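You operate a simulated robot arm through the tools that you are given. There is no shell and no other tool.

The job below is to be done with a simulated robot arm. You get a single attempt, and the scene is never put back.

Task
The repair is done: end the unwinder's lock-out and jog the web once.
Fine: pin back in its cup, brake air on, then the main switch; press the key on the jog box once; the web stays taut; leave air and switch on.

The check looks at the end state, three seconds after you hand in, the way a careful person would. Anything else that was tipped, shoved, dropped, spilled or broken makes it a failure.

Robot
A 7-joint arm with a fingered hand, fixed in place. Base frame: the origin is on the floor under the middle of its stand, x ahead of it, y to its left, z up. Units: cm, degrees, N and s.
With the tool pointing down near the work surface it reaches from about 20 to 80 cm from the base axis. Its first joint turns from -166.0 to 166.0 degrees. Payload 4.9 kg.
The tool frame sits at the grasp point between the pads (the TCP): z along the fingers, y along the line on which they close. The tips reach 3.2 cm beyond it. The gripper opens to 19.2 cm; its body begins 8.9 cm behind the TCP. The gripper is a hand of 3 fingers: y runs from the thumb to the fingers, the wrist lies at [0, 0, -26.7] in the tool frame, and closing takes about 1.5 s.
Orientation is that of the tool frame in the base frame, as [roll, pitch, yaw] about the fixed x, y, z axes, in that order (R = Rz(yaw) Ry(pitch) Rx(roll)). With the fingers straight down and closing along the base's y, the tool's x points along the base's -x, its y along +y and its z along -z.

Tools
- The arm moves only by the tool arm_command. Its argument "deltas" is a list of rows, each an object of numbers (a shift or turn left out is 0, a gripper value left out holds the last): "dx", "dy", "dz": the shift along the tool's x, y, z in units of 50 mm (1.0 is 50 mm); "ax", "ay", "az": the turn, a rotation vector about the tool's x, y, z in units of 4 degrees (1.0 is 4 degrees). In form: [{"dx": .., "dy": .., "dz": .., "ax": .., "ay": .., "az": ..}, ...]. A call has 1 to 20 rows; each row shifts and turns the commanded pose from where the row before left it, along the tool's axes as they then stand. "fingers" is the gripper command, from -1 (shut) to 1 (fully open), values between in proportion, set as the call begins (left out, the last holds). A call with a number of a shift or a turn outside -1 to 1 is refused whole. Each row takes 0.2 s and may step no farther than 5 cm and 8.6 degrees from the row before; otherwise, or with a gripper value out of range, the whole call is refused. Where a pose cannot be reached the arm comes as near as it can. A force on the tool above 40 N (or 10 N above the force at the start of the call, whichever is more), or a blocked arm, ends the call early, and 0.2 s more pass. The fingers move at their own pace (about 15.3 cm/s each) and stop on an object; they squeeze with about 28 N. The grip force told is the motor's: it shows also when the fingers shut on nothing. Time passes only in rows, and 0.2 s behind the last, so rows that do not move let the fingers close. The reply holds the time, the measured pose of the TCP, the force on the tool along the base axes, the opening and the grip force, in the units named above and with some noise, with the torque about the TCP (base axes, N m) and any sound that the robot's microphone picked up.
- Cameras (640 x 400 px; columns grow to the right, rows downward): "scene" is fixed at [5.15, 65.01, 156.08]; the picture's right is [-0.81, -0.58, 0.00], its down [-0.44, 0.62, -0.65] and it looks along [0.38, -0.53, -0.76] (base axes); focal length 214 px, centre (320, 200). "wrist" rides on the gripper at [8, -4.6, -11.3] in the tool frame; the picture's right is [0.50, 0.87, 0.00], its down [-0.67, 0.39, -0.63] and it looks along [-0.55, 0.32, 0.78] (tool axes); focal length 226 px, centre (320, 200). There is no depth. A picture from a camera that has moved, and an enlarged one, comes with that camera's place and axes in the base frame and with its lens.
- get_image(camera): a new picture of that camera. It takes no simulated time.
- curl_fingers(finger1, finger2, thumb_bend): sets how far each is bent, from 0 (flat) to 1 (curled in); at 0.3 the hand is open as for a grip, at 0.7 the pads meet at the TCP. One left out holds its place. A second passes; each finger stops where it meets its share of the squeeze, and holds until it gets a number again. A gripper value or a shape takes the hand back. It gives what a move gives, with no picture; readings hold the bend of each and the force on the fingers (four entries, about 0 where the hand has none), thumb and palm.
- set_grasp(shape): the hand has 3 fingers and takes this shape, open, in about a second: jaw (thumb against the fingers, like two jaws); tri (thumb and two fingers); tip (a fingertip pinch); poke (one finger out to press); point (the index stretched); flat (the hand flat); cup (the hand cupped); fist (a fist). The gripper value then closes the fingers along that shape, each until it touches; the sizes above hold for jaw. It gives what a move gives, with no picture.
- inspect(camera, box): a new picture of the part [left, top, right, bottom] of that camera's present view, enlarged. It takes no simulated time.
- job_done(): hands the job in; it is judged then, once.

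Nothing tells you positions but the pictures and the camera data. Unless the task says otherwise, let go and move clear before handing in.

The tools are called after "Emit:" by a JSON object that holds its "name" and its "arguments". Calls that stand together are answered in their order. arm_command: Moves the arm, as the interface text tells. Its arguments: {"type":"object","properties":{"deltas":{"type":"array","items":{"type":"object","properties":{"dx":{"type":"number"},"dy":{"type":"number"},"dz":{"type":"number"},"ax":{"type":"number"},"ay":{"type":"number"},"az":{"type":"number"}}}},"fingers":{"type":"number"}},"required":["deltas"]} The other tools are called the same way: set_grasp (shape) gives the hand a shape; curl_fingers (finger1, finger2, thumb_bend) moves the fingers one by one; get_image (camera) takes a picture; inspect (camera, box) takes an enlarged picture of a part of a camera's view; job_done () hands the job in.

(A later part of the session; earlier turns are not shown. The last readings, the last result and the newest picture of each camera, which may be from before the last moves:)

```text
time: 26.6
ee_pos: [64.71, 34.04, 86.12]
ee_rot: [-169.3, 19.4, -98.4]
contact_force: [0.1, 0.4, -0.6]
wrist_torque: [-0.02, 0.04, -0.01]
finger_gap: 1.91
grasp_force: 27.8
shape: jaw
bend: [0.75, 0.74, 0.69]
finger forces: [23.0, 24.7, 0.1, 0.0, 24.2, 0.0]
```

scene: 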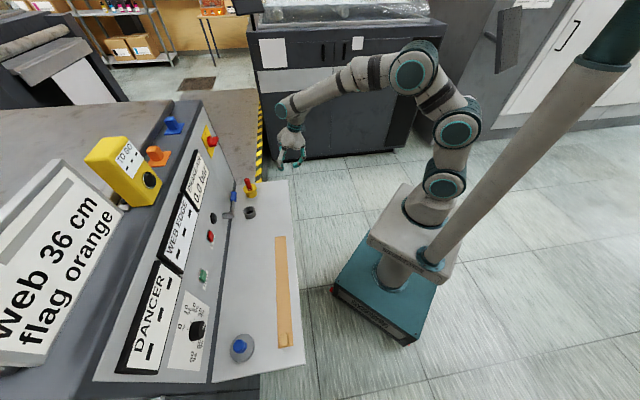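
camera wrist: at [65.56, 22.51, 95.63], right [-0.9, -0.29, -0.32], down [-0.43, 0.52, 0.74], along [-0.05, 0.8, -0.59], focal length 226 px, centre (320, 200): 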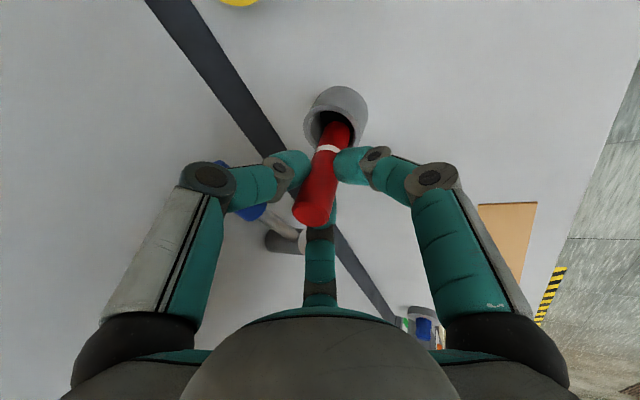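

Emit:
{"name": "arm_command", "arguments": {"deltas": [{"dx": 0.0132, "dy": 0.0069, "dz": 0.0371}, {"dx": 0.0132, "dy": 0.0069, "dz": 0.0371}, {}]}}

Emit:
{"name": "inspect", "arguments": {"camera": "scene", "box": [220, 160, 284, 220]}}

Emit:
{"name": "get_image", "arguments": {"camera": "wrist"}}

```text
time: 27.4
ee_pos: [64.68, 34.12, 85.71]
ee_rot: [-169.5, 19.4, -98.3]
contact_force: [-1.1, 0.7, -0.7]
wrist_torque: [0.0, -0.01, -0.04]
finger_gap: 1.96
grasp_force: 27.8
shape: jaw
bend: [0.75, 0.74, 0.69]
finger forces: [23.0, 24.7, 0.0, 0.0, 24.1, 0.0]
```

```text
6.67 times, centred on (252, 190) of scene
camera zoom: at [5.15, 65.01, 156.08], right [-0.81, -0.58, 0.0], down [-0.44, 0.62, -0.65], along [0.38, -0.53, -0.76], focal length 1430 px, centre (773, 267)
```

zoom: 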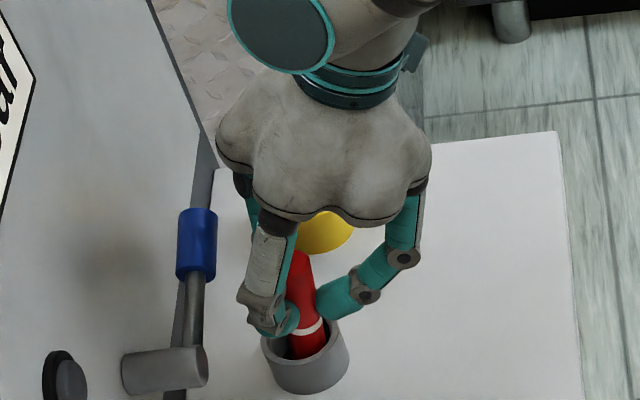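

```text
taken
camera wrist: at [65.58, 22.4, 94.39], right [-0.9, -0.29, -0.32], down [-0.43, 0.52, 0.74], along [-0.05, 0.8, -0.59], focal length 226 px, centre (320, 200)
```

wrist: 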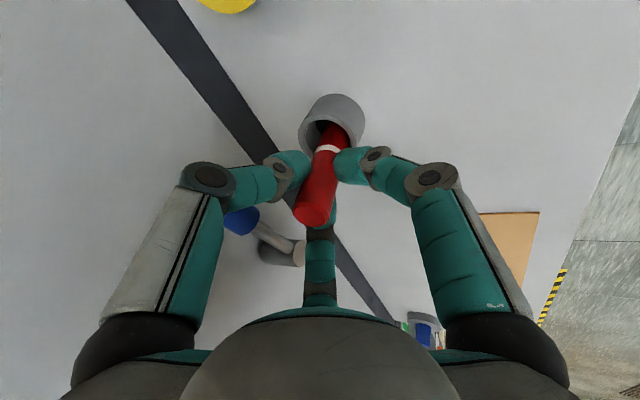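

Emit:
{"name": "arm_command", "arguments": {"deltas": [{"dx": 0.0132, "dy": 0.0069, "dz": 0.0371}, {"dx": 0.0132, "dy": 0.0069, "dz": 0.0371}, {}]}}

```text
time: 28.2
ee_pos: [64.78, 34.27, 85.23]
ee_rot: [-169.5, 19.4, -98.3]
contact_force: [0.2, -0.4, -0.7]
wrist_torque: [0.04, 0.04, 0.0]
finger_gap: 1.91
grasp_force: 28.0
shape: jaw
bend: [0.75, 0.74, 0.69]
finger forces: [23.0, 24.6, 0.1, 0.1, 24.2, 0.1]
```

Emit:
{"name": "arm_command", "arguments": {"deltas": [{"dx": 0.0132, "dy": 0.0069, "dz": 0.0371}, {"dx": 0.0132, "dy": 0.0069, "dz": 0.0371}, {}]}}

Emit:
{"name": "inspect", "arguments": {"camera": "scene", "box": [220, 160, 284, 220]}}

Emit:
{"name": "inspect", "arguments": {"camera": "wrist", "box": [200, 80, 440, 280]}}

```text
time: 29.0
ee_pos: [64.88, 34.08, 84.97]
ee_rot: [-169.5, 19.4, -98.3]
contact_force: [-0.8, -0.3, 4.2]
wrist_torque: [-0.06, 0.0, -0.02]
finger_gap: 1.92
grasp_force: 28.4
shape: jaw
bend: [0.75, 0.74, 0.69]
finger forces: [24.3, 25.2, 0.0, 0.0, 25.2, 0.0]
```

```text
6.67 times, centred on (252, 190) of scene
camera zoom: at [5.15, 65.01, 156.08], right [-0.81, -0.58, 0.0], down [-0.44, 0.62, -0.65], along [0.38, -0.53, -0.76], focal length 1430 px, centre (773, 267)
```

zoom: 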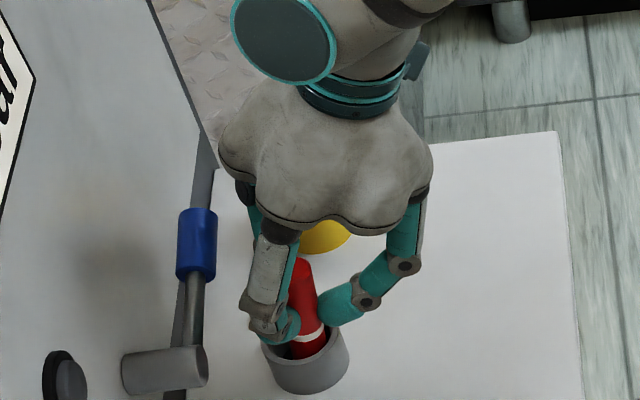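

```text
2.00 times, centred on (320, 180) of wrist
camera zoom: at [65.61, 22.44, 93.68], right [-0.9, -0.29, -0.32], down [-0.43, 0.52, 0.74], along [-0.05, 0.8, -0.59], focal length 452 px, centre (320, 240)
```

zoom: 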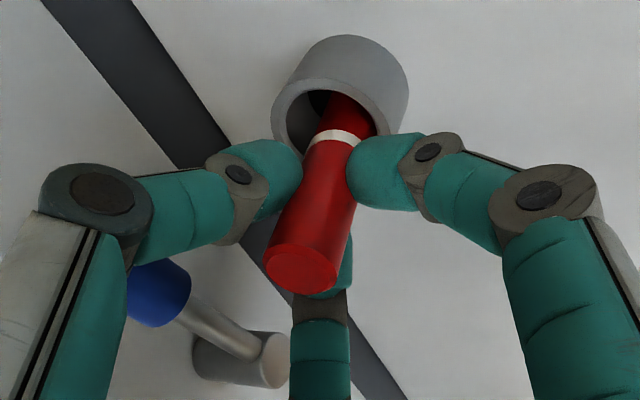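

Slight upward force (4 N): the pin's end is on the cup floor, with the ring at rim height as it was in the lock socket. Opening the fingers a little to let go.

Emit:
{"name": "arm_command", "arguments": {"deltas": [{}, {}, {}, {}, {}], "fingers": -0.45}}

Emit:
{"name": "inspect", "arguments": {"camera": "wrist", "box": [200, 80, 440, 280]}}

Emit:
{"name": "inspect", "arguments": {"camera": "scene", "box": [220, 160, 284, 220]}}

```text
time: 30.2
ee_pos: [64.71, 34.02, 84.86]
ee_rot: [-169.4, 19.4, -98.3]
contact_force: [-0.7, -1.1, -0.4]
wrist_torque: [0.04, 0.0, 0.0]
finger_gap: 5.25
grasp_force: 0.0
shape: jaw
bend: [0.49, 0.49, 0.7]
finger forces: [0.0, 0.0, 0.1, 0.1, 0.0, 0.0]
```

```text
2.00 times, centred on (320, 180) of wrist
camera zoom: at [65.58, 22.42, 93.62], right [-0.9, -0.29, -0.32], down [-0.43, 0.52, 0.74], along [-0.05, 0.8, -0.59], focal length 452 px, centre (320, 240)
```

zoom: 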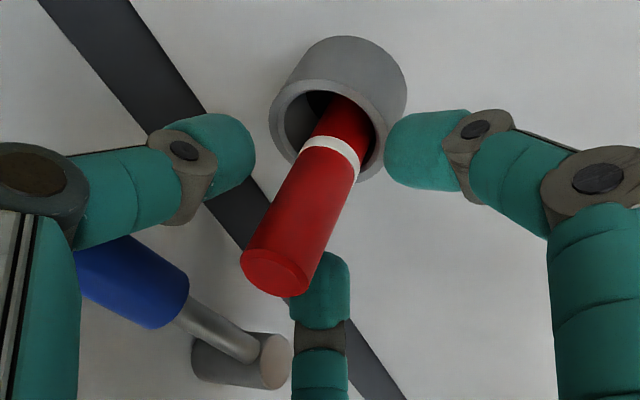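

```text
6.67 times, centred on (252, 190) of scene
camera zoom: at [5.15, 65.01, 156.08], right [-0.81, -0.58, 0.0], down [-0.44, 0.62, -0.65], along [0.38, -0.53, -0.76], focal length 1430 px, centre (773, 267)
```

zoom: 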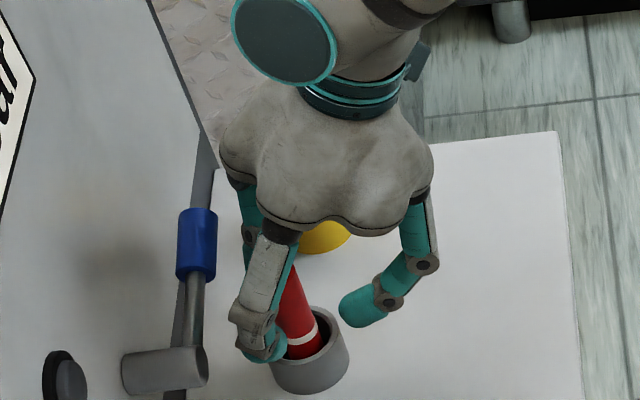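

The pin now stands upright in the grey cup. Raising straight up to clear it.

Emit:
{"name": "arm_command", "arguments": {"deltas": [{"dx": -0.088, "dy": -0.046, "dz": -0.2475}, {"dx": -0.088, "dy": -0.046, "dz": -0.2475}, {"dx": -0.176, "dy": -0.092, "dz": -0.495}, {"dx": -0.176, "dy": -0.092, "dz": -0.495}, {}]}}

Emit:
{"name": "get_image", "arguments": {"camera": "wrist"}}

Emit:
{"name": "inspect", "arguments": {"camera": "scene", "box": [190, 110, 310, 220]}}

```text
time: 31.4
ee_pos: [64.78, 34.08, 92.93]
ee_rot: [-169.5, 19.3, -98.3]
contact_force: [-0.3, -0.3, 0.2]
wrist_torque: [0.01, 0.0, 0.03]
finger_gap: 5.25
grasp_force: 0.0
shape: jaw
bend: [0.49, 0.49, 0.7]
finger forces: [0.0, 0.0, 0.1, 0.0, 0.0, 0.0]
```

```text
taken
camera wrist: at [65.58, 22.4, 101.62], right [-0.9, -0.29, -0.32], down [-0.43, 0.52, 0.74], along [-0.05, 0.8, -0.59], focal length 226 px, centre (320, 200)
```

wrist: 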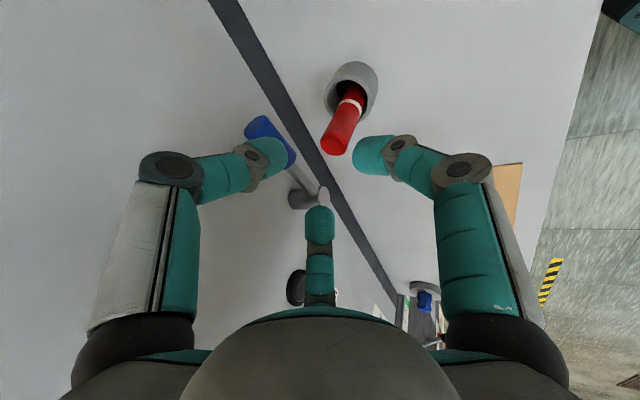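

```text
3.64 times, centred on (250, 165) of scene
camera zoom: at [5.15, 65.01, 156.08], right [-0.81, -0.58, 0.0], down [-0.44, 0.62, -0.65], along [0.38, -0.53, -0.76], focal length 780 px, centre (574, 327)
```

zoom: 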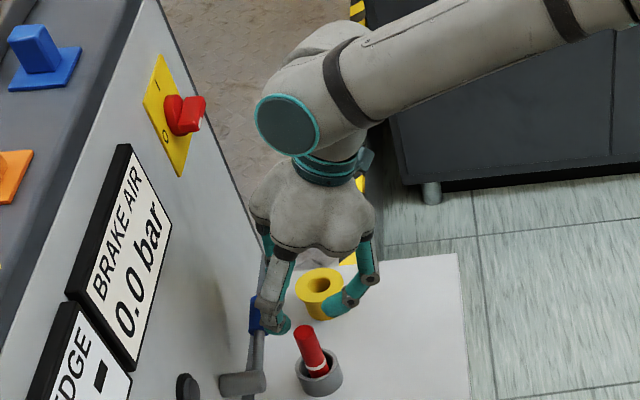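

The pin stands upright in its grey cup. Next is the blue-handled brake-air lever, which must be swung up; I'll back off into free space and look at the "poke" hand shape for pushing it from below.

Emit:
{"name": "arm_command", "arguments": {"deltas": [{"dx": 0.4015, "dy": 0.3195, "dz": -0.741}, {"dx": 0.4015, "dy": 0.3195, "dz": -0.741}, {"dx": 0.4015, "dy": 0.3195, "dz": -0.741}, {"dx": 0.4015, "dy": 0.3195, "dz": -0.741}, {}]}}

Emit:
{"name": "set_grasp", "arguments": {"shape": "poke"}}

Emit:
{"name": "get_image", "arguments": {"camera": "wrist"}}

Emit:
{"name": "get_image", "arguments": {"camera": "scene"}}

Emit:
{"name": "inspect", "arguments": {"camera": "scene", "box": [220, 60, 348, 180]}}

```text
time: 32.6
ee_pos: [54.26, 23.49, 103.01]
ee_rot: [-169.4, 19.3, -98.3]
contact_force: [-0.7, -0.7, 0.7]
wrist_torque: [0.01, 0.0, 0.0]
finger_gap: 5.27
grasp_force: 0.0
shape: jaw
bend: [0.49, 0.49, 0.7]
finger forces: [0.1, 0.0, 0.0, 0.1, 0.1, 0.0]
```

```text
time: 33.5
ee_pos: [54.36, 23.59, 103.02]
ee_rot: [-169.3, 19.4, -98.4]
contact_force: [0.3, -0.3, -1.4]
wrist_torque: [0.02, -0.01, 0.0]
finger_gap: 0.0
grasp_force: 0.0
shape: poke
bend: [1.0, 1.0, 0.91]
finger forces: [0.1, 0.0, 0.0, 0.1, 0.0, 0.0]
```

```text
taken
camera wrist: at [55.03, 11.93, 111.64], right [-0.9, -0.29, -0.32], down [-0.43, 0.52, 0.74], along [-0.05, 0.8, -0.59], focal length 226 px, centre (320, 200)
```

wrist: 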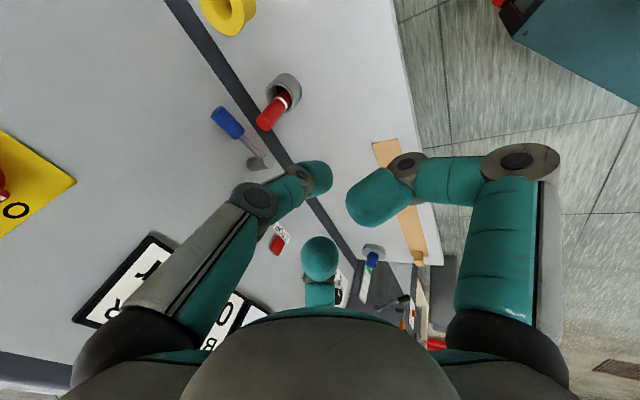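

```text
taken
```

scene: 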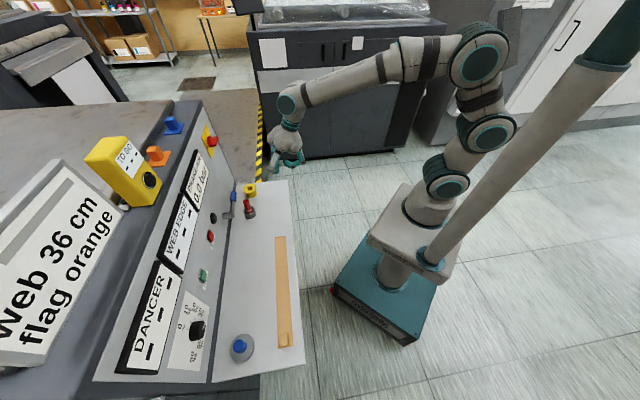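

```text
3.33 times, centred on (284, 120) of scene
camera zoom: at [5.15, 65.01, 156.08], right [-0.81, -0.58, 0.0], down [-0.44, 0.62, -0.65], along [0.38, -0.53, -0.76], focal length 715 px, centre (440, 467)
```

zoom: 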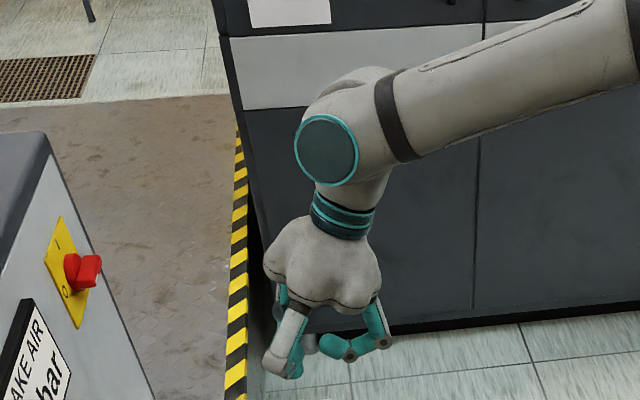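

Emit:
{"name": "arm_command", "arguments": {"deltas": [{}, {}, {}]}}

Emit:
{"name": "get_image", "arguments": {"camera": "wrist"}}

Emit:
{"name": "inspect", "arguments": {"camera": "wrist", "box": [180, 50, 340, 170]}}

Emit:
{"name": "inspect", "arguments": {"camera": "scene", "box": [210, 160, 290, 230]}}

```text
time: 34.3
ee_pos: [54.12, 23.52, 102.98]
ee_rot: [-169.4, 19.4, -98.4]
contact_force: [-0.8, -0.1, 0.1]
wrist_torque: [0.01, -0.02, 0.03]
finger_gap: 0.0
grasp_force: 0.1
shape: poke
bend: [1.0, 1.0, 0.91]
finger forces: [0.0, 0.0, 0.0, 0.1, 0.0, 0.0]
```

```text
taken
camera wrist: at [55.03, 11.93, 111.64], right [-0.9, -0.29, -0.32], down [-0.43, 0.52, 0.74], along [-0.05, 0.8, -0.59], focal length 226 px, centre (320, 200)
```

wrist: 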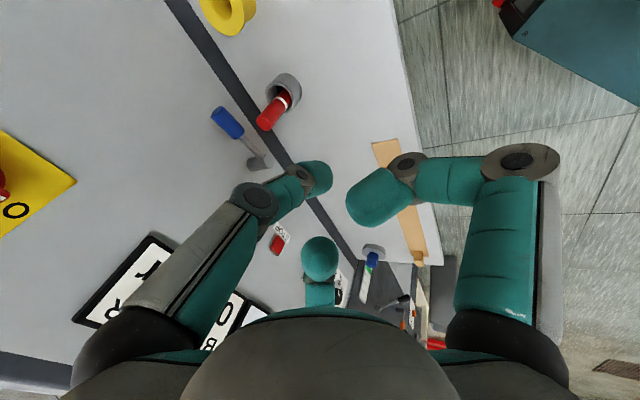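

```text
3.33 times, centred on (260, 110) of wrist
camera zoom: at [55.03, 11.93, 111.64], right [-0.9, -0.29, -0.32], down [-0.43, 0.52, 0.74], along [-0.05, 0.8, -0.59], focal length 754 px, centre (520, 500)
```

zoom: 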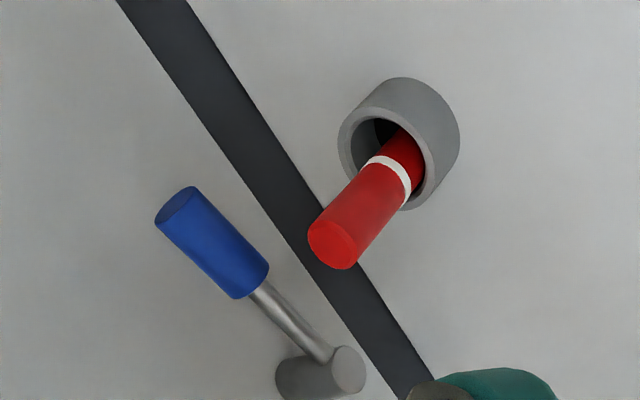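

```text
5.71 times, centred on (250, 195) of scene
camera zoom: at [5.15, 65.01, 156.08], right [-0.81, -0.58, 0.0], down [-0.44, 0.62, -0.65], along [0.38, -0.53, -0.76], focal length 1226 px, centre (720, 229)
```

zoom: 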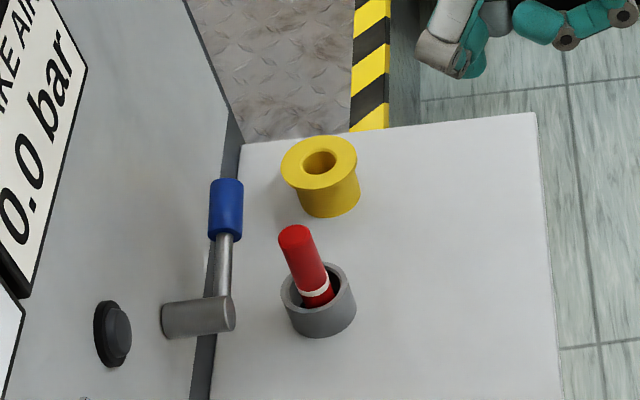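

The pin is upright in its cup. The "poke" shape only curls everything, so I'll stretch a single finger instead to use as a push rod and see which digit is which.

Emit:
{"name": "curl_fingers", "arguments": {"finger1": 0.3, "finger2": 1.0, "thumb_bend": 1.0}}

Emit:
{"name": "get_image", "arguments": {"camera": "wrist"}}

Emit:
{"name": "inspect", "arguments": {"camera": "scene", "box": [230, 70, 340, 180]}}

```text
time: 35.3
ee_pos: [54.11, 23.64, 102.81]
ee_rot: [-169.4, 19.4, -98.3]
contact_force: [0.4, -0.7, -0.3]
wrist_torque: [-0.02, 0.0, -0.03]
finger_gap: 8.89
grasp_force: 0.0
shape: fingers
bend: [0.3, 1.0, 0.95]
finger forces: [0.0, 0.1, 0.1, 0.1, 0.0, 0.1]
```

```text
taken
camera wrist: at [55.03, 11.93, 111.64], right [-0.9, -0.29, -0.32], down [-0.43, 0.52, 0.74], along [-0.05, 0.8, -0.59], focal length 226 px, centre (320, 200)
```

wrist: 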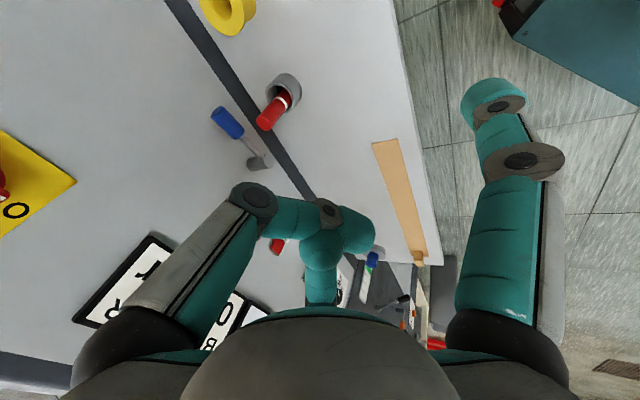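

```text
3.64 times, centred on (285, 125) of scene
camera zoom: at [5.15, 65.01, 156.08], right [-0.81, -0.58, 0.0], down [-0.44, 0.62, -0.65], along [0.38, -0.53, -0.76], focal length 780 px, centre (447, 473)
```

zoom: 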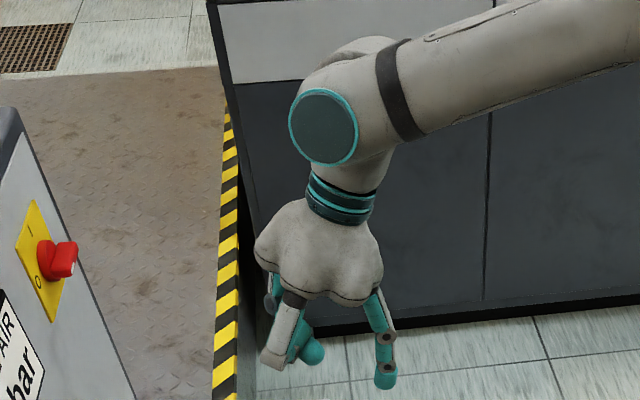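

Finger1 is the digit on the near side; finger2 would point toward the lever after a small turn. I'll stretch finger2, curl the other two, and turn the hand so it points 35° down-forward with finger2 on the left side, all in free space.

Emit:
{"name": "curl_fingers", "arguments": {"finger1": 1.0, "finger2": 0.3, "thumb_bend": 1.0}}

Emit:
{"name": "arm_command", "arguments": {"deltas": [{"ax": 0.602, "ay": -0.472, "az": -0.582}, {"ax": 0.602, "ay": -0.472, "az": -0.582}, {"ax": 0.602, "ay": -0.472, "az": -0.582}, {"ax": 0.602, "ay": -0.472, "az": -0.582}, {"ax": 0.602, "ay": -0.472, "az": -0.582}, {"ax": 0.602, "ay": -0.472, "az": -0.582}, {"ax": 0.602, "ay": -0.472, "az": -0.582}, {"ax": 0.602, "ay": -0.472, "az": -0.582}, {"ax": 0.602, "ay": -0.472, "az": -0.582}, {"ax": 0.602, "ay": -0.472, "az": -0.582}, {"ax": 0.602, "ay": -0.472, "az": -0.582}, {}]}}

Emit:
{"name": "get_image", "arguments": {"camera": "wrist"}}

Emit:
{"name": "get_image", "arguments": {"camera": "scene"}}

```text
time: 36.3
ee_pos: [54.29, 23.68, 103.03]
ee_rot: [-169.4, 19.4, -98.3]
contact_force: [-0.3, 0.5, 0.7]
wrist_torque: [-0.01, 0.03, -0.01]
finger_gap: 3.5
grasp_force: 0.0
shape: fingers
bend: [0.91, 0.3, 1.0]
finger forces: [0.0, 0.1, 0.1, 0.0, 0.0, 0.1]
```

```text
time: 38.9
ee_pos: [51.15, 27.82, 105.45]
ee_rot: [-133.1, 24.4, -67.8]
contact_force: [1.2, 0.4, 1.1]
wrist_torque: [-0.01, 0.0, -0.02]
finger_gap: 3.5
grasp_force: 0.1
shape: fingers
bend: [0.91, 0.3, 1.0]
finger forces: [0.0, 0.0, 0.0, 0.1, 0.1, 0.0]
out of reach, approached as far as the arm can: row 6, 7, 9, 10, 11
```

```text
taken
camera wrist: at [50.9, 14.94, 112.29], right [-0.47, -0.4, -0.78], down [-0.88, 0.24, 0.41], along [0.02, 0.88, -0.47], focal length 226 px, centre (320, 200)
```

wrist: 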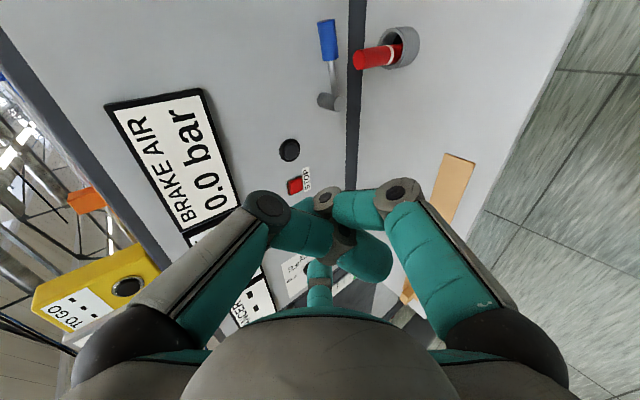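

```text
taken
```

scene: 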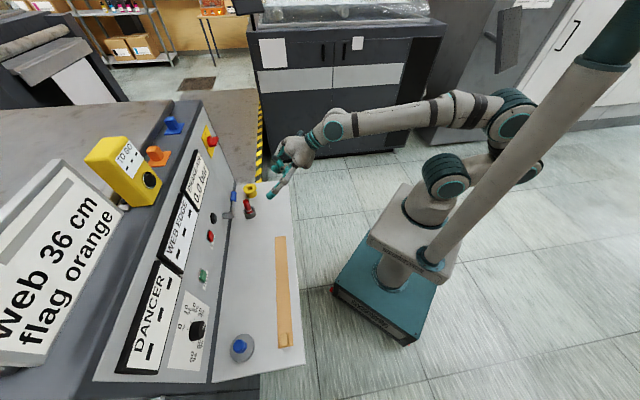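

The turn is nearly complete (it was reach-limited near the base). I'll move right, forward and down toward the spot right of the lever, staying high above the yellow socket.

Emit:
{"name": "arm_command", "arguments": {"deltas": [{"dx": 0.572, "dy": -0.163, "dz": 0.549}, {"dx": 0.572, "dy": -0.163, "dz": 0.549}, {"dx": 0.572, "dy": -0.163, "dz": 0.549}, {"dx": 0.572, "dy": -0.163, "dz": 0.549}, {"dx": 0.572, "dy": -0.163, "dz": 0.549}, {}]}}

Emit:
{"name": "get_image", "arguments": {"camera": "wrist"}}

Emit:
{"name": "inspect", "arguments": {"camera": "scene", "box": [190, 100, 330, 230]}}

```text
time: 40.3
ee_pos: [60.37, 35.1, 98.57]
ee_rot: [-133.3, 23.8, -68.7]
contact_force: [0.3, -0.3, -0.2]
wrist_torque: [-0.03, -0.02, 0.0]
finger_gap: 3.47
grasp_force: 0.0
shape: fingers
bend: [0.91, 0.3, 1.0]
finger forces: [0.0, 0.0, 0.0, 0.0, 0.0, 0.0]
out of reach, approached as far as the arm can: row 1, 2, 3, 4, 5
```

```text
taken
camera wrist: at [59.93, 22.26, 105.62], right [-0.48, -0.41, -0.78], down [-0.88, 0.25, 0.41], along [0.03, 0.88, -0.48], focal length 226 px, centre (320, 200)
```

wrist: 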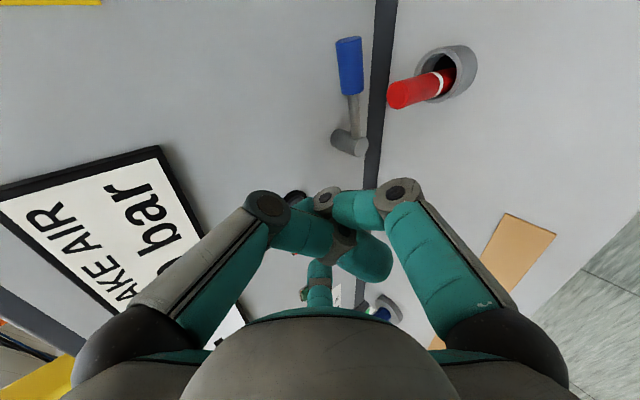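

```text
3.08 times, centred on (260, 165) of scene
camera zoom: at [5.15, 65.01, 156.08], right [-0.81, -0.58, 0.0], down [-0.44, 0.62, -0.65], along [0.38, -0.53, -0.76], focal length 660 px, centre (505, 308)
```

zoom: 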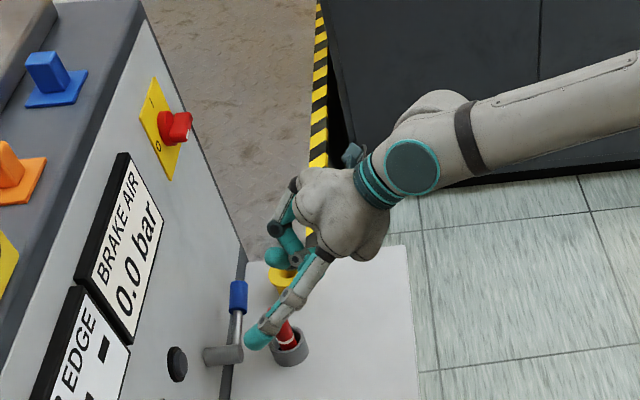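

The hand can't go further right in this roll (a wrist joint seems to be at its end). I'll curl all fingers, back off a bit, and roll the hand 120° the other way so that finger1 becomes the push finger instead.

Emit:
{"name": "curl_fingers", "arguments": {"finger1": 1.0, "finger2": 1.0, "thumb_bend": 0.9}}

Emit:
{"name": "arm_command", "arguments": {"deltas": [{"dx": 0.2, "dy": 0.35, "dz": -0.75}, {"dx": 0.1, "dy": 0.17, "dz": -0.4}, {"az": 1}, {"az": 1}, {"az": 1}, {"az": 1}, {"az": 1}, {"az": 1}, {"az": 1}, {"az": 1}, {"az": 1}, {"az": 1}, {"az": 1}, {"az": 1}, {"az": 1}, {"az": 1}, {"az": 1}, {}]}}

Emit:
{"name": "get_image", "arguments": {"camera": "scene"}}

```text
time: 41.3
ee_pos: [60.35, 35.02, 98.71]
ee_rot: [-133.3, 23.8, -68.8]
contact_force: [-0.5, -0.5, 0.3]
wrist_torque: [0.0, 0.04, 0.01]
finger_gap: 3.3
grasp_force: 0.0
shape: fingers
bend: [0.88, 0.79, 0.97]
finger forces: [0.1, 0.0, 0.1, 0.0, 0.0, 0.0]
```

```text
time: 45.1
ee_pos: [54.31, 32.88, 100.84]
ee_rot: [177.1, 51.8, -139.3]
contact_force: [0.5, -0.8, 0.1]
wrist_torque: [-0.01, -0.01, -0.02]
finger_gap: 3.34
grasp_force: 0.0
shape: fingers
bend: [0.88, 0.79, 0.97]
finger forces: [0.0, 0.1, 0.0, 0.0, 0.0, 0.1]
out of reach, approached as far as the arm can: row 1, 2
```

```text
taken
```

scene: 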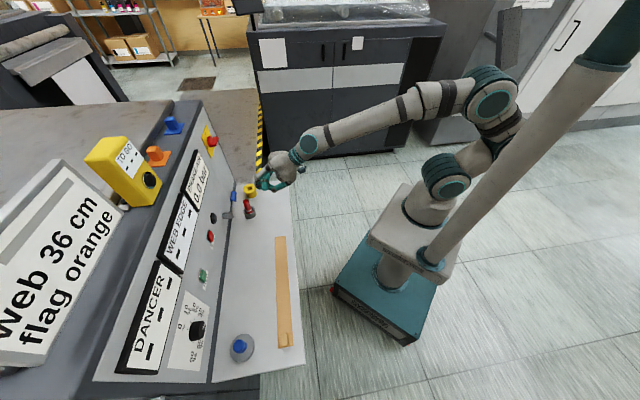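

With this roll the arm is free again. A nearly level hand with finger1 reaching forward-down works too; I'll move right first, then level the hand out.

Emit:
{"name": "arm_command", "arguments": {"deltas": [{"dx": -0.08, "dy": -0.751, "dz": 0.245}, {"dx": -0.08, "dy": -0.751, "dz": 0.245}, {"dx": -0.08, "dy": -0.751, "dz": 0.245}, {"dx": -0.08, "dy": -0.751, "dz": 0.245}, {"dx": -0.08, "dy": -0.751, "dz": 0.245}, {}]}}

Emit:
{"name": "get_image", "arguments": {"camera": "wrist"}}

```text
time: 46.5
ee_pos: [71.58, 23.38, 97.9]
ee_rot: [177.1, 51.7, -139.3]
contact_force: [0.2, 0.3, -0.1]
wrist_torque: [0.02, -0.02, 0.0]
finger_gap: 3.34
grasp_force: 0.1
shape: fingers
bend: [0.88, 0.79, 0.97]
finger forces: [0.0, 0.0, 0.1, 0.0, 0.1, 0.1]
```

```text
taken
camera wrist: at [64.62, 10.58, 98.59], right [-0.83, 0.43, -0.37], down [-0.31, 0.21, 0.93], along [0.48, 0.88, -0.04], focal length 226 px, centre (320, 200)
```

wrist: 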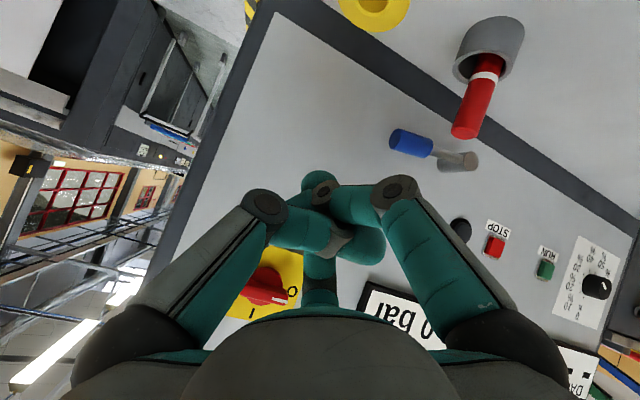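

Emit:
{"name": "inspect", "arguments": {"camera": "wrist", "box": [360, 0, 560, 270]}}

Emit:
{"name": "inspect", "arguments": {"camera": "wrist", "box": [380, 100, 500, 190]}}

```text
1.48 times, centred on (460, 135) of wrist
camera zoom: at [64.62, 10.58, 98.59], right [-0.83, 0.43, -0.37], down [-0.31, 0.21, 0.93], along [0.48, 0.88, -0.04], focal length 335 px, centre (113, 296)
```

zoom: 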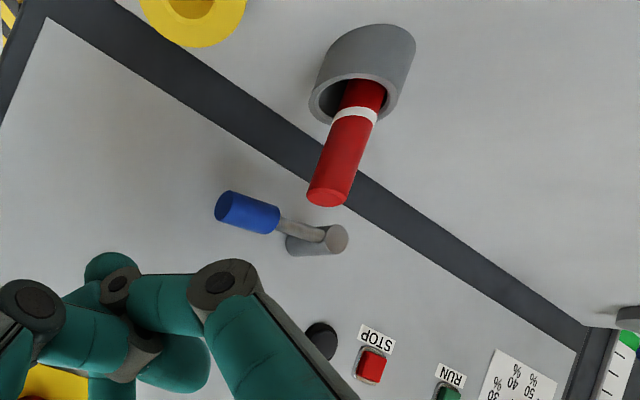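

```text
4.44 times, centred on (440, 145) of wrist
camera zoom: at [64.62, 10.58, 98.59], right [-0.83, 0.43, -0.37], down [-0.31, 0.21, 0.93], along [0.48, 0.88, -0.04], focal length 1005 px, centre (-213, 444)
```

zoom: 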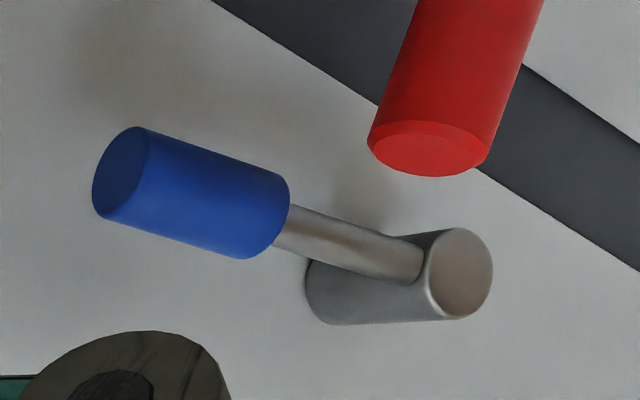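

Lever geometry confirmed: handle end at depth 76.1, along −25.6, z 88.0. Now levelling the hand, then stretching finger1.

Emit:
{"name": "arm_command", "arguments": {"deltas": [{"ax": -0.044, "ay": -0.943}, {"ax": -0.044, "ay": -0.943}, {"ax": -0.044, "ay": -0.943}, {"ax": -0.044, "ay": -0.943}, {"ax": -0.044, "ay": -0.943}, {"ax": -0.044, "ay": -0.943}, {"ax": -0.044, "ay": -0.943}, {}]}}

Emit:
{"name": "curl_fingers", "arguments": {"finger1": 0.3, "finger2": 1.0, "thumb_bend": 1.0}}

Emit:
{"name": "get_image", "arguments": {"camera": "wrist"}}

Emit:
{"name": "inspect", "arguments": {"camera": "scene", "box": [190, 90, 350, 220]}}

```text
time: 48.3
ee_pos: [72.62, 23.82, 99.32]
ee_rot: [173.9, 66.1, -142.0]
contact_force: [0.1, 0.0, 0.1]
wrist_torque: [-0.02, 0.02, 0.0]
finger_gap: 3.35
grasp_force: 0.1
shape: fingers
bend: [0.88, 0.79, 0.97]
finger forces: [0.0, 0.0, 0.0, 0.1, 0.0, 0.0]
out of reach, approached as far as the arm can: row 4, 5, 6, 7
```

```text
time: 49.3
ee_pos: [72.57, 23.92, 99.33]
ee_rot: [173.9, 66.1, -142.0]
contact_force: [-0.7, 0.5, 0.5]
wrist_torque: [0.0, -0.02, 0.0]
finger_gap: 3.3
grasp_force: 0.0
shape: fingers
bend: [0.92, 0.75, 1.0]
finger forces: [0.1, 0.0, 0.1, 0.0, 0.1, 0.0]
```

```text
taken
camera wrist: at [65.8, 11.28, 96.5], right [-0.76, 0.5, -0.42], down [-0.46, 0.04, 0.89], along [0.46, 0.86, 0.2], focal length 226 px, centre (320, 200)
```

wrist: 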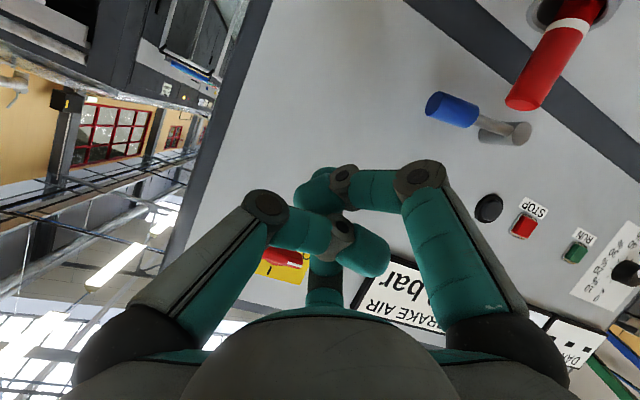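

```text
3.08 times, centred on (270, 155) of scene
camera zoom: at [5.15, 65.01, 156.08], right [-0.81, -0.58, 0.0], down [-0.44, 0.62, -0.65], along [0.38, -0.53, -0.76], focal length 660 px, centre (474, 338)
```

zoom: 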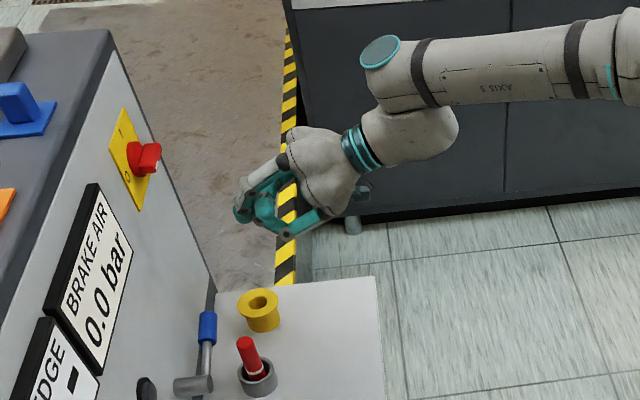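

The curled fingers interlocked and full level isn't reachable, so I'll open the hand to untangle, then curl only finger2 and thumb, and use a 38° lean with the hand rolled so finger1 sits on the left side.

Emit:
{"name": "curl_fingers", "arguments": {"finger1": 0.3, "finger2": 0.4, "thumb_bend": 0.4}}

Emit:
{"name": "curl_fingers", "arguments": {"finger1": 0.3, "finger2": 0.9, "thumb_bend": 0.4}}

Emit:
{"name": "curl_fingers", "arguments": {"finger1": 0.3, "finger2": 0.9, "thumb_bend": 0.9}}

Emit:
{"name": "arm_command", "arguments": {"deltas": [{"ay": 0.88}, {"ay": 0.88}, {"ay": 0.88}, {"ay": 0.88}, {"az": 1}, {"az": 1}, {"az": 1}, {"az": 1}, {"az": 1}, {"az": 1}, {"az": 1}, {"az": 1}, {"az": 1}, {"az": 1}, {"az": 1}, {"az": 1}, {"az": 1}, {"az": 1}, {"az": 1}, {}]}}

Emit:
{"name": "get_image", "arguments": {"camera": "wrist"}}

Emit:
{"name": "inspect", "arguments": {"camera": "scene", "box": [190, 90, 350, 220]}}

```text
time: 50.3
ee_pos: [72.53, 23.81, 99.37]
ee_rot: [174.0, 66.1, -141.9]
contact_force: [0.4, 0.9, 0.5]
wrist_torque: [0.0, 0.02, -0.02]
finger_gap: 14.76
grasp_force: 0.0
shape: fingers
bend: [0.3, 0.4, 0.4]
finger forces: [0.0, 0.1, 0.0, 0.0, 0.0, 0.1]
```

```text
time: 51.3
ee_pos: [72.53, 23.87, 99.35]
ee_rot: [174.0, 66.1, -142.0]
contact_force: [0.0, 0.2, -0.5]
wrist_torque: [-0.04, -0.02, -0.01]
finger_gap: 14.75
grasp_force: 0.1
shape: fingers
bend: [0.3, 0.9, 0.4]
finger forces: [0.1, 0.0, 0.0, 0.0, 0.0, 0.1]
```

```text
time: 52.3
ee_pos: [72.52, 23.79, 99.33]
ee_rot: [173.9, 66.1, -142.0]
contact_force: [0.0, 0.4, 0.3]
wrist_torque: [0.0, -0.01, -0.04]
finger_gap: 8.7
grasp_force: 0.0
shape: fingers
bend: [0.3, 0.92, 0.81]
finger forces: [0.0, 0.0, 0.1, 0.0, 0.0, 0.1]
```

```text
time: 56.5
ee_pos: [72.49, 23.83, 99.38]
ee_rot: [131.1, 20.9, 152.7]
contact_force: [-0.1, 0.0, 0.3]
wrist_torque: [0.03, -0.01, 0.0]
finger_gap: 8.71
grasp_force: 0.0
shape: fingers
bend: [0.3, 0.92, 0.81]
finger forces: [0.0, 0.0, 0.0, 0.0, 0.0, 0.0]
```

```text
taken
camera wrist: at [59.39, 17.65, 100.26], right [-0.36, 0.83, 0.43], down [0.23, -0.37, 0.9], along [0.9, 0.43, -0.06], focal length 226 px, centre (320, 200)
```

wrist: 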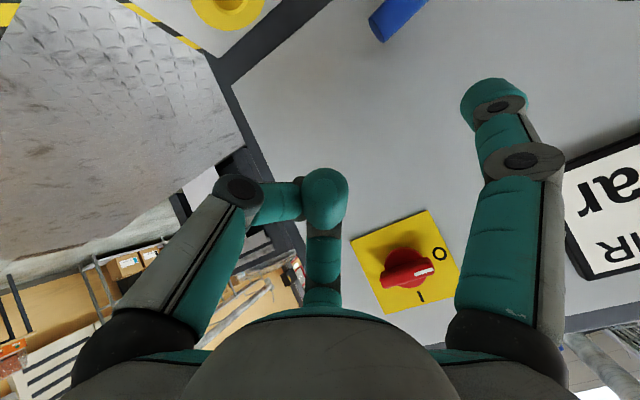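

```text
3.08 times, centred on (270, 155) of scene
camera zoom: at [5.15, 65.01, 156.08], right [-0.81, -0.58, 0.0], down [-0.44, 0.62, -0.65], along [0.38, -0.53, -0.76], focal length 660 px, centre (474, 338)
```

zoom: 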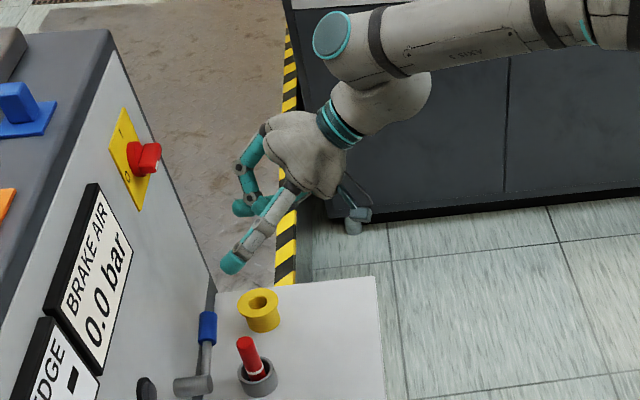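

Good: finger1 is now stretched out to the left, the hand leaning 38°. I'll move right and down, to a spot right of the lever and low enough to slip the finger under the handle.

Emit:
{"name": "arm_command", "arguments": {"deltas": [{"dx": -0.18, "dy": -0.769, "dz": 0.2}, {"dx": -0.18, "dy": -0.769, "dz": 0.2}, {"dx": 0.1375, "dy": -0.271, "dz": 0.2365}, {"dx": 0.1375, "dy": -0.271, "dz": 0.2365}, {"dx": 0.1375, "dy": -0.271, "dz": 0.2365}, {"dx": 0.1375, "dy": -0.271, "dz": 0.2365}, {}]}}

Emit:
{"name": "get_image", "arguments": {"camera": "wrist"}}

Emit:
{"name": "inspect", "arguments": {"camera": "scene", "box": [190, 110, 330, 220]}}

```text
time: 58.1
ee_pos: [74.76, 18.73, 85.55]
ee_rot: [131.2, 20.9, 152.9]
contact_force: [0.2, -0.4, -0.5]
wrist_torque: [-0.01, 0.01, -0.01]
finger_gap: 8.69
grasp_force: 0.0
shape: fingers
bend: [0.3, 0.92, 0.81]
finger forces: [0.1, 0.0, 0.1, 0.0, 0.0, 0.0]
```

```text
taken
camera wrist: at [61.57, 12.59, 86.56], right [-0.36, 0.83, 0.43], down [0.23, -0.37, 0.9], along [0.9, 0.43, -0.06], focal length 226 px, centre (320, 200)
```

wrist: 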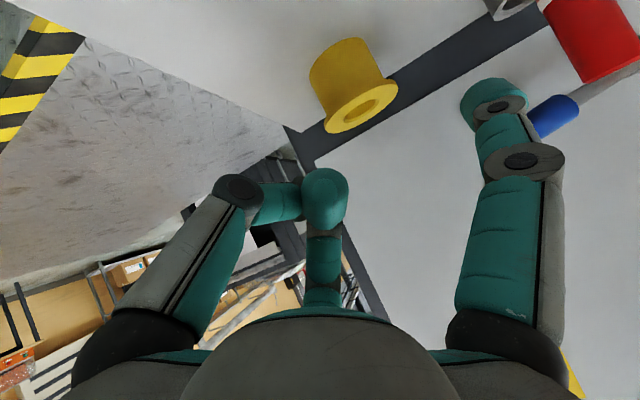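

```text
3.64 times, centred on (260, 165) of scene
camera zoom: at [5.15, 65.01, 156.08], right [-0.81, -0.58, 0.0], down [-0.44, 0.62, -0.65], along [0.38, -0.53, -0.76], focal length 780 px, centre (538, 327)
```

zoom: 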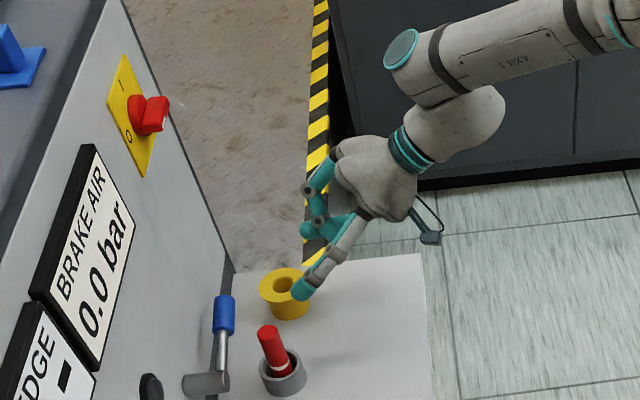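

The finger tip is right of and below the handle, in front of it. Advancing forward.

Emit:
{"name": "arm_command", "arguments": {"deltas": [{"dx": -0.144, "dy": 0.276, "dz": 0.4}, {"dx": -0.144, "dy": 0.276, "dz": 0.4}, {"dx": -0.144, "dy": 0.276, "dz": 0.4}, {}]}}

Emit:
{"name": "get_image", "arguments": {"camera": "wrist"}}

Emit:
{"name": "inspect", "arguments": {"camera": "scene", "box": [200, 130, 310, 220]}}

```text
time: 59.1
ee_pos: [80.12, 24.11, 85.62]
ee_rot: [131.0, 20.9, 152.8]
contact_force: [-1.1, 1.4, -0.1]
wrist_torque: [0.02, 0.05, 0.01]
finger_gap: 8.71
grasp_force: 0.0
shape: fingers
bend: [0.3, 0.92, 0.81]
finger forces: [0.0, 0.0, 0.0, 0.1, 0.0, 0.0]
```

```text
taken
camera wrist: at [66.94, 18.01, 86.61], right [-0.36, 0.83, 0.43], down [0.23, -0.37, 0.9], along [0.9, 0.43, -0.06], focal length 226 px, centre (320, 200)
```

wrist: 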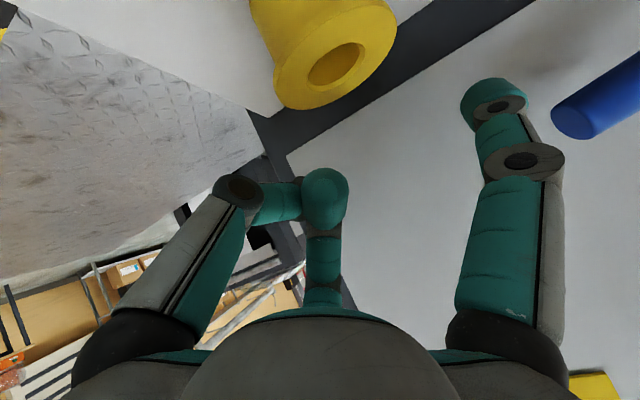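

```text
4.44 times, centred on (255, 175) of scene
camera zoom: at [5.15, 65.01, 156.08], right [-0.81, -0.58, 0.0], down [-0.44, 0.62, -0.65], along [0.38, -0.53, -0.76], focal length 953 px, centre (609, 311)
```

zoom: 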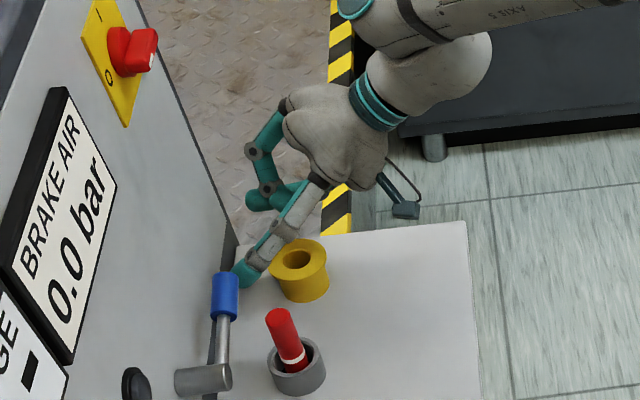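

The tip is just below and right of the handle end, with about 3 mm clearance. I drop another half centimetre and slide left under the handle.

Emit:
{"name": "arm_command", "arguments": {"deltas": [{"dx": 0.036, "dy": -0.07, "dz": 0.061}, {"dx": 0.178, "dy": 0.091, "dz": 0.001}, {"dx": 0.178, "dy": 0.091, "dz": 0.001}, {"dx": 0.178, "dy": 0.091, "dz": 0.001}, {"dx": 0.178, "dy": 0.091, "dz": 0.001}, {}]}}

Emit:
{"name": "get_image", "arguments": {"camera": "wrist"}}

Emit:
{"name": "inspect", "arguments": {"camera": "scene", "box": [200, 130, 310, 220]}}

```text
time: 60.5
ee_pos: [77.18, 27.06, 85.17]
ee_rot: [131.1, 20.9, 152.7]
contact_force: [0.5, 0.7, -0.6]
wrist_torque: [0.03, -0.03, -0.01]
finger_gap: 8.73
grasp_force: 0.0
shape: fingers
bend: [0.3, 0.92, 0.81]
finger forces: [0.1, 0.0, 0.0, 0.0, 0.1, 0.1]
```

```text
taken
camera wrist: at [64.05, 20.81, 86.05], right [-0.36, 0.83, 0.43], down [0.23, -0.37, 0.9], along [0.9, 0.43, -0.06], focal length 226 px, centre (320, 200)
```

wrist: 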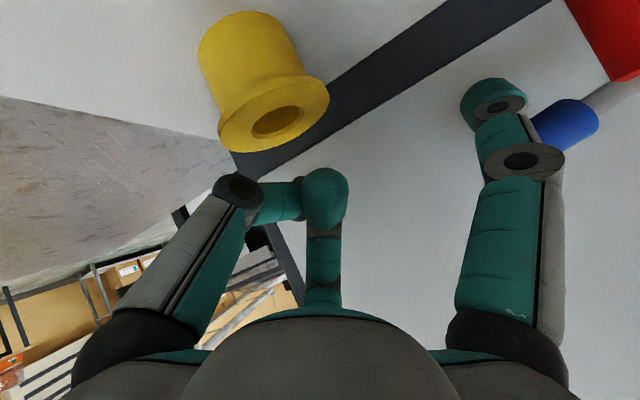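

```text
4.44 times, centred on (255, 175) of scene
camera zoom: at [5.15, 65.01, 156.08], right [-0.81, -0.58, 0.0], down [-0.44, 0.62, -0.65], along [0.38, -0.53, -0.76], focal length 953 px, centre (609, 311)
```

zoom: 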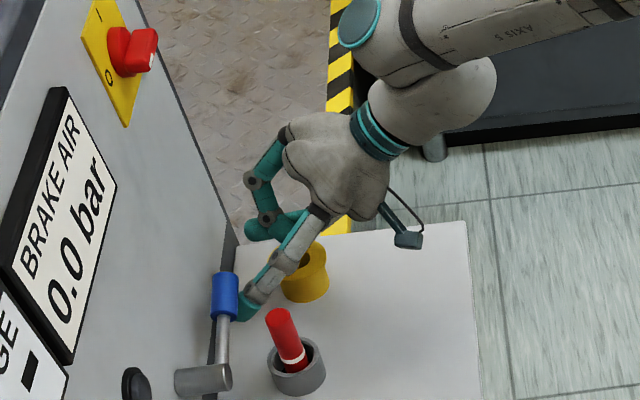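

No contact so far; the finger passes in front and under the handle. Raising slowly to take up the lever.

Emit:
{"name": "arm_command", "arguments": {"deltas": [{"dx": -0.0357, "dy": 0.0704, "dz": -0.0614}, {"dx": -0.0357, "dy": 0.0704, "dz": -0.0614}, {"dx": -0.0357, "dy": 0.0704, "dz": -0.0614}, {"dx": -0.0357, "dy": 0.0704, "dz": -0.0614}, {}]}}

Emit:
{"name": "inspect", "arguments": {"camera": "wrist", "box": [420, 40, 640, 200]}}

Emit:
{"name": "inspect", "arguments": {"camera": "scene", "box": [200, 130, 310, 220]}}

```text
time: 61.7
ee_pos: [77.11, 26.96, 87.12]
ee_rot: [131.2, 20.8, 152.8]
contact_force: [-1.1, -0.6, -2.1]
wrist_torque: [-0.24, -0.2, 0.15]
finger_gap: 8.69
grasp_force: 1.4
shape: fingers
bend: [0.3, 0.92, 0.81]
finger forces: [3.0, 0.0, 0.0, 0.0, 0.0, 0.0]
```

```text
2.50 times, centred on (530, 120) of wrist
camera zoom: at [64.03, 20.78, 88.0], right [-0.36, 0.83, 0.43], down [0.23, -0.37, 0.9], along [0.9, 0.43, -0.06], focal length 565 px, centre (-205, 400)
```

zoom: 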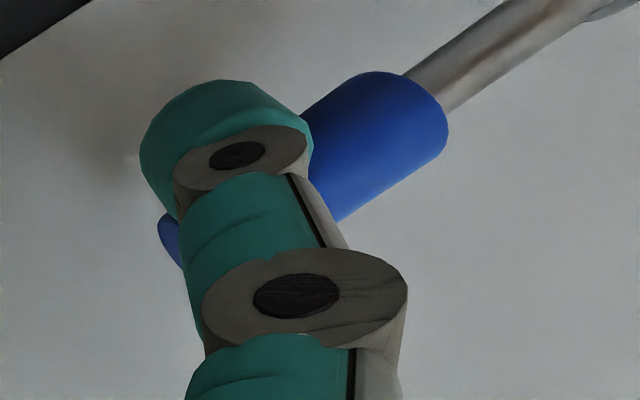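

```text
4.44 times, centred on (255, 175) of scene
camera zoom: at [5.15, 65.01, 156.08], right [-0.81, -0.58, 0.0], down [-0.44, 0.62, -0.65], along [0.38, -0.53, -0.76], focal length 953 px, centre (609, 311)
```

zoom: 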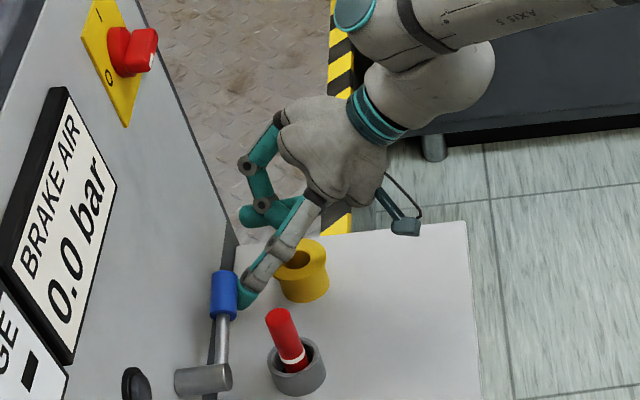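

Light contact (3 N), the lever is beginning to lift. Following its arc upward.

Emit:
{"name": "arm_command", "arguments": {"deltas": [{"dx": -0.0655, "dy": 0.186, "dz": -0.081}, {"dx": -0.0655, "dy": 0.186, "dz": -0.081}, {"dx": -0.0175, "dy": 0.2225, "dz": -0.1405}, {"dx": -0.0175, "dy": 0.2225, "dz": -0.1405}, {}]}}

Emit:
{"name": "inspect", "arguments": {"camera": "wrist", "box": [420, 40, 640, 200]}}

Emit:
{"name": "inspect", "arguments": {"camera": "scene", "box": [180, 130, 310, 220]}}

```text
time: 62.9
ee_pos: [76.84, 28.27, 91.57]
ee_rot: [131.0, 20.8, 152.7]
contact_force: [-1.5, -1.5, -3.2]
wrist_torque: [-0.17, -0.15, 0.26]
finger_gap: 8.6
grasp_force: 1.7
shape: fingers
bend: [0.31, 0.92, 0.81]
finger forces: [3.4, 0.0, 0.0, 0.1, 0.0, 0.0]
```

```text
2.50 times, centred on (530, 120) of wrist
camera zoom: at [63.78, 22.02, 92.55], right [-0.36, 0.83, 0.43], down [0.23, -0.37, 0.9], along [0.9, 0.43, -0.06], focal length 565 px, centre (-205, 400)
```

zoom: 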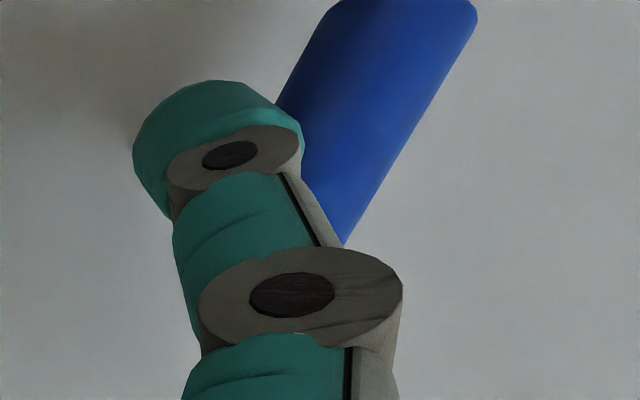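

```text
4.44 times, centred on (245, 175) of scene
camera zoom: at [5.15, 65.01, 156.08], right [-0.81, -0.58, 0.0], down [-0.44, 0.62, -0.65], along [0.38, -0.53, -0.76], focal length 953 px, centre (653, 311)
```

zoom: 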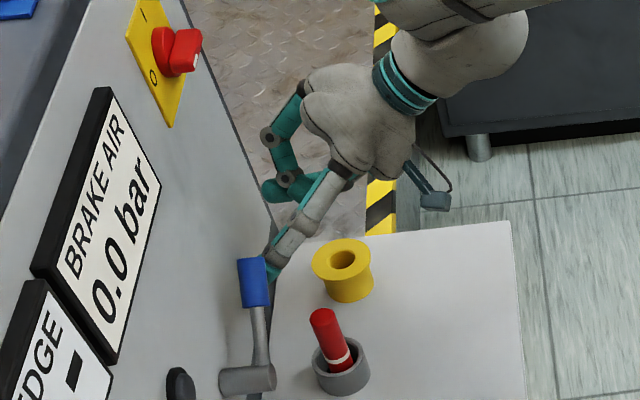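

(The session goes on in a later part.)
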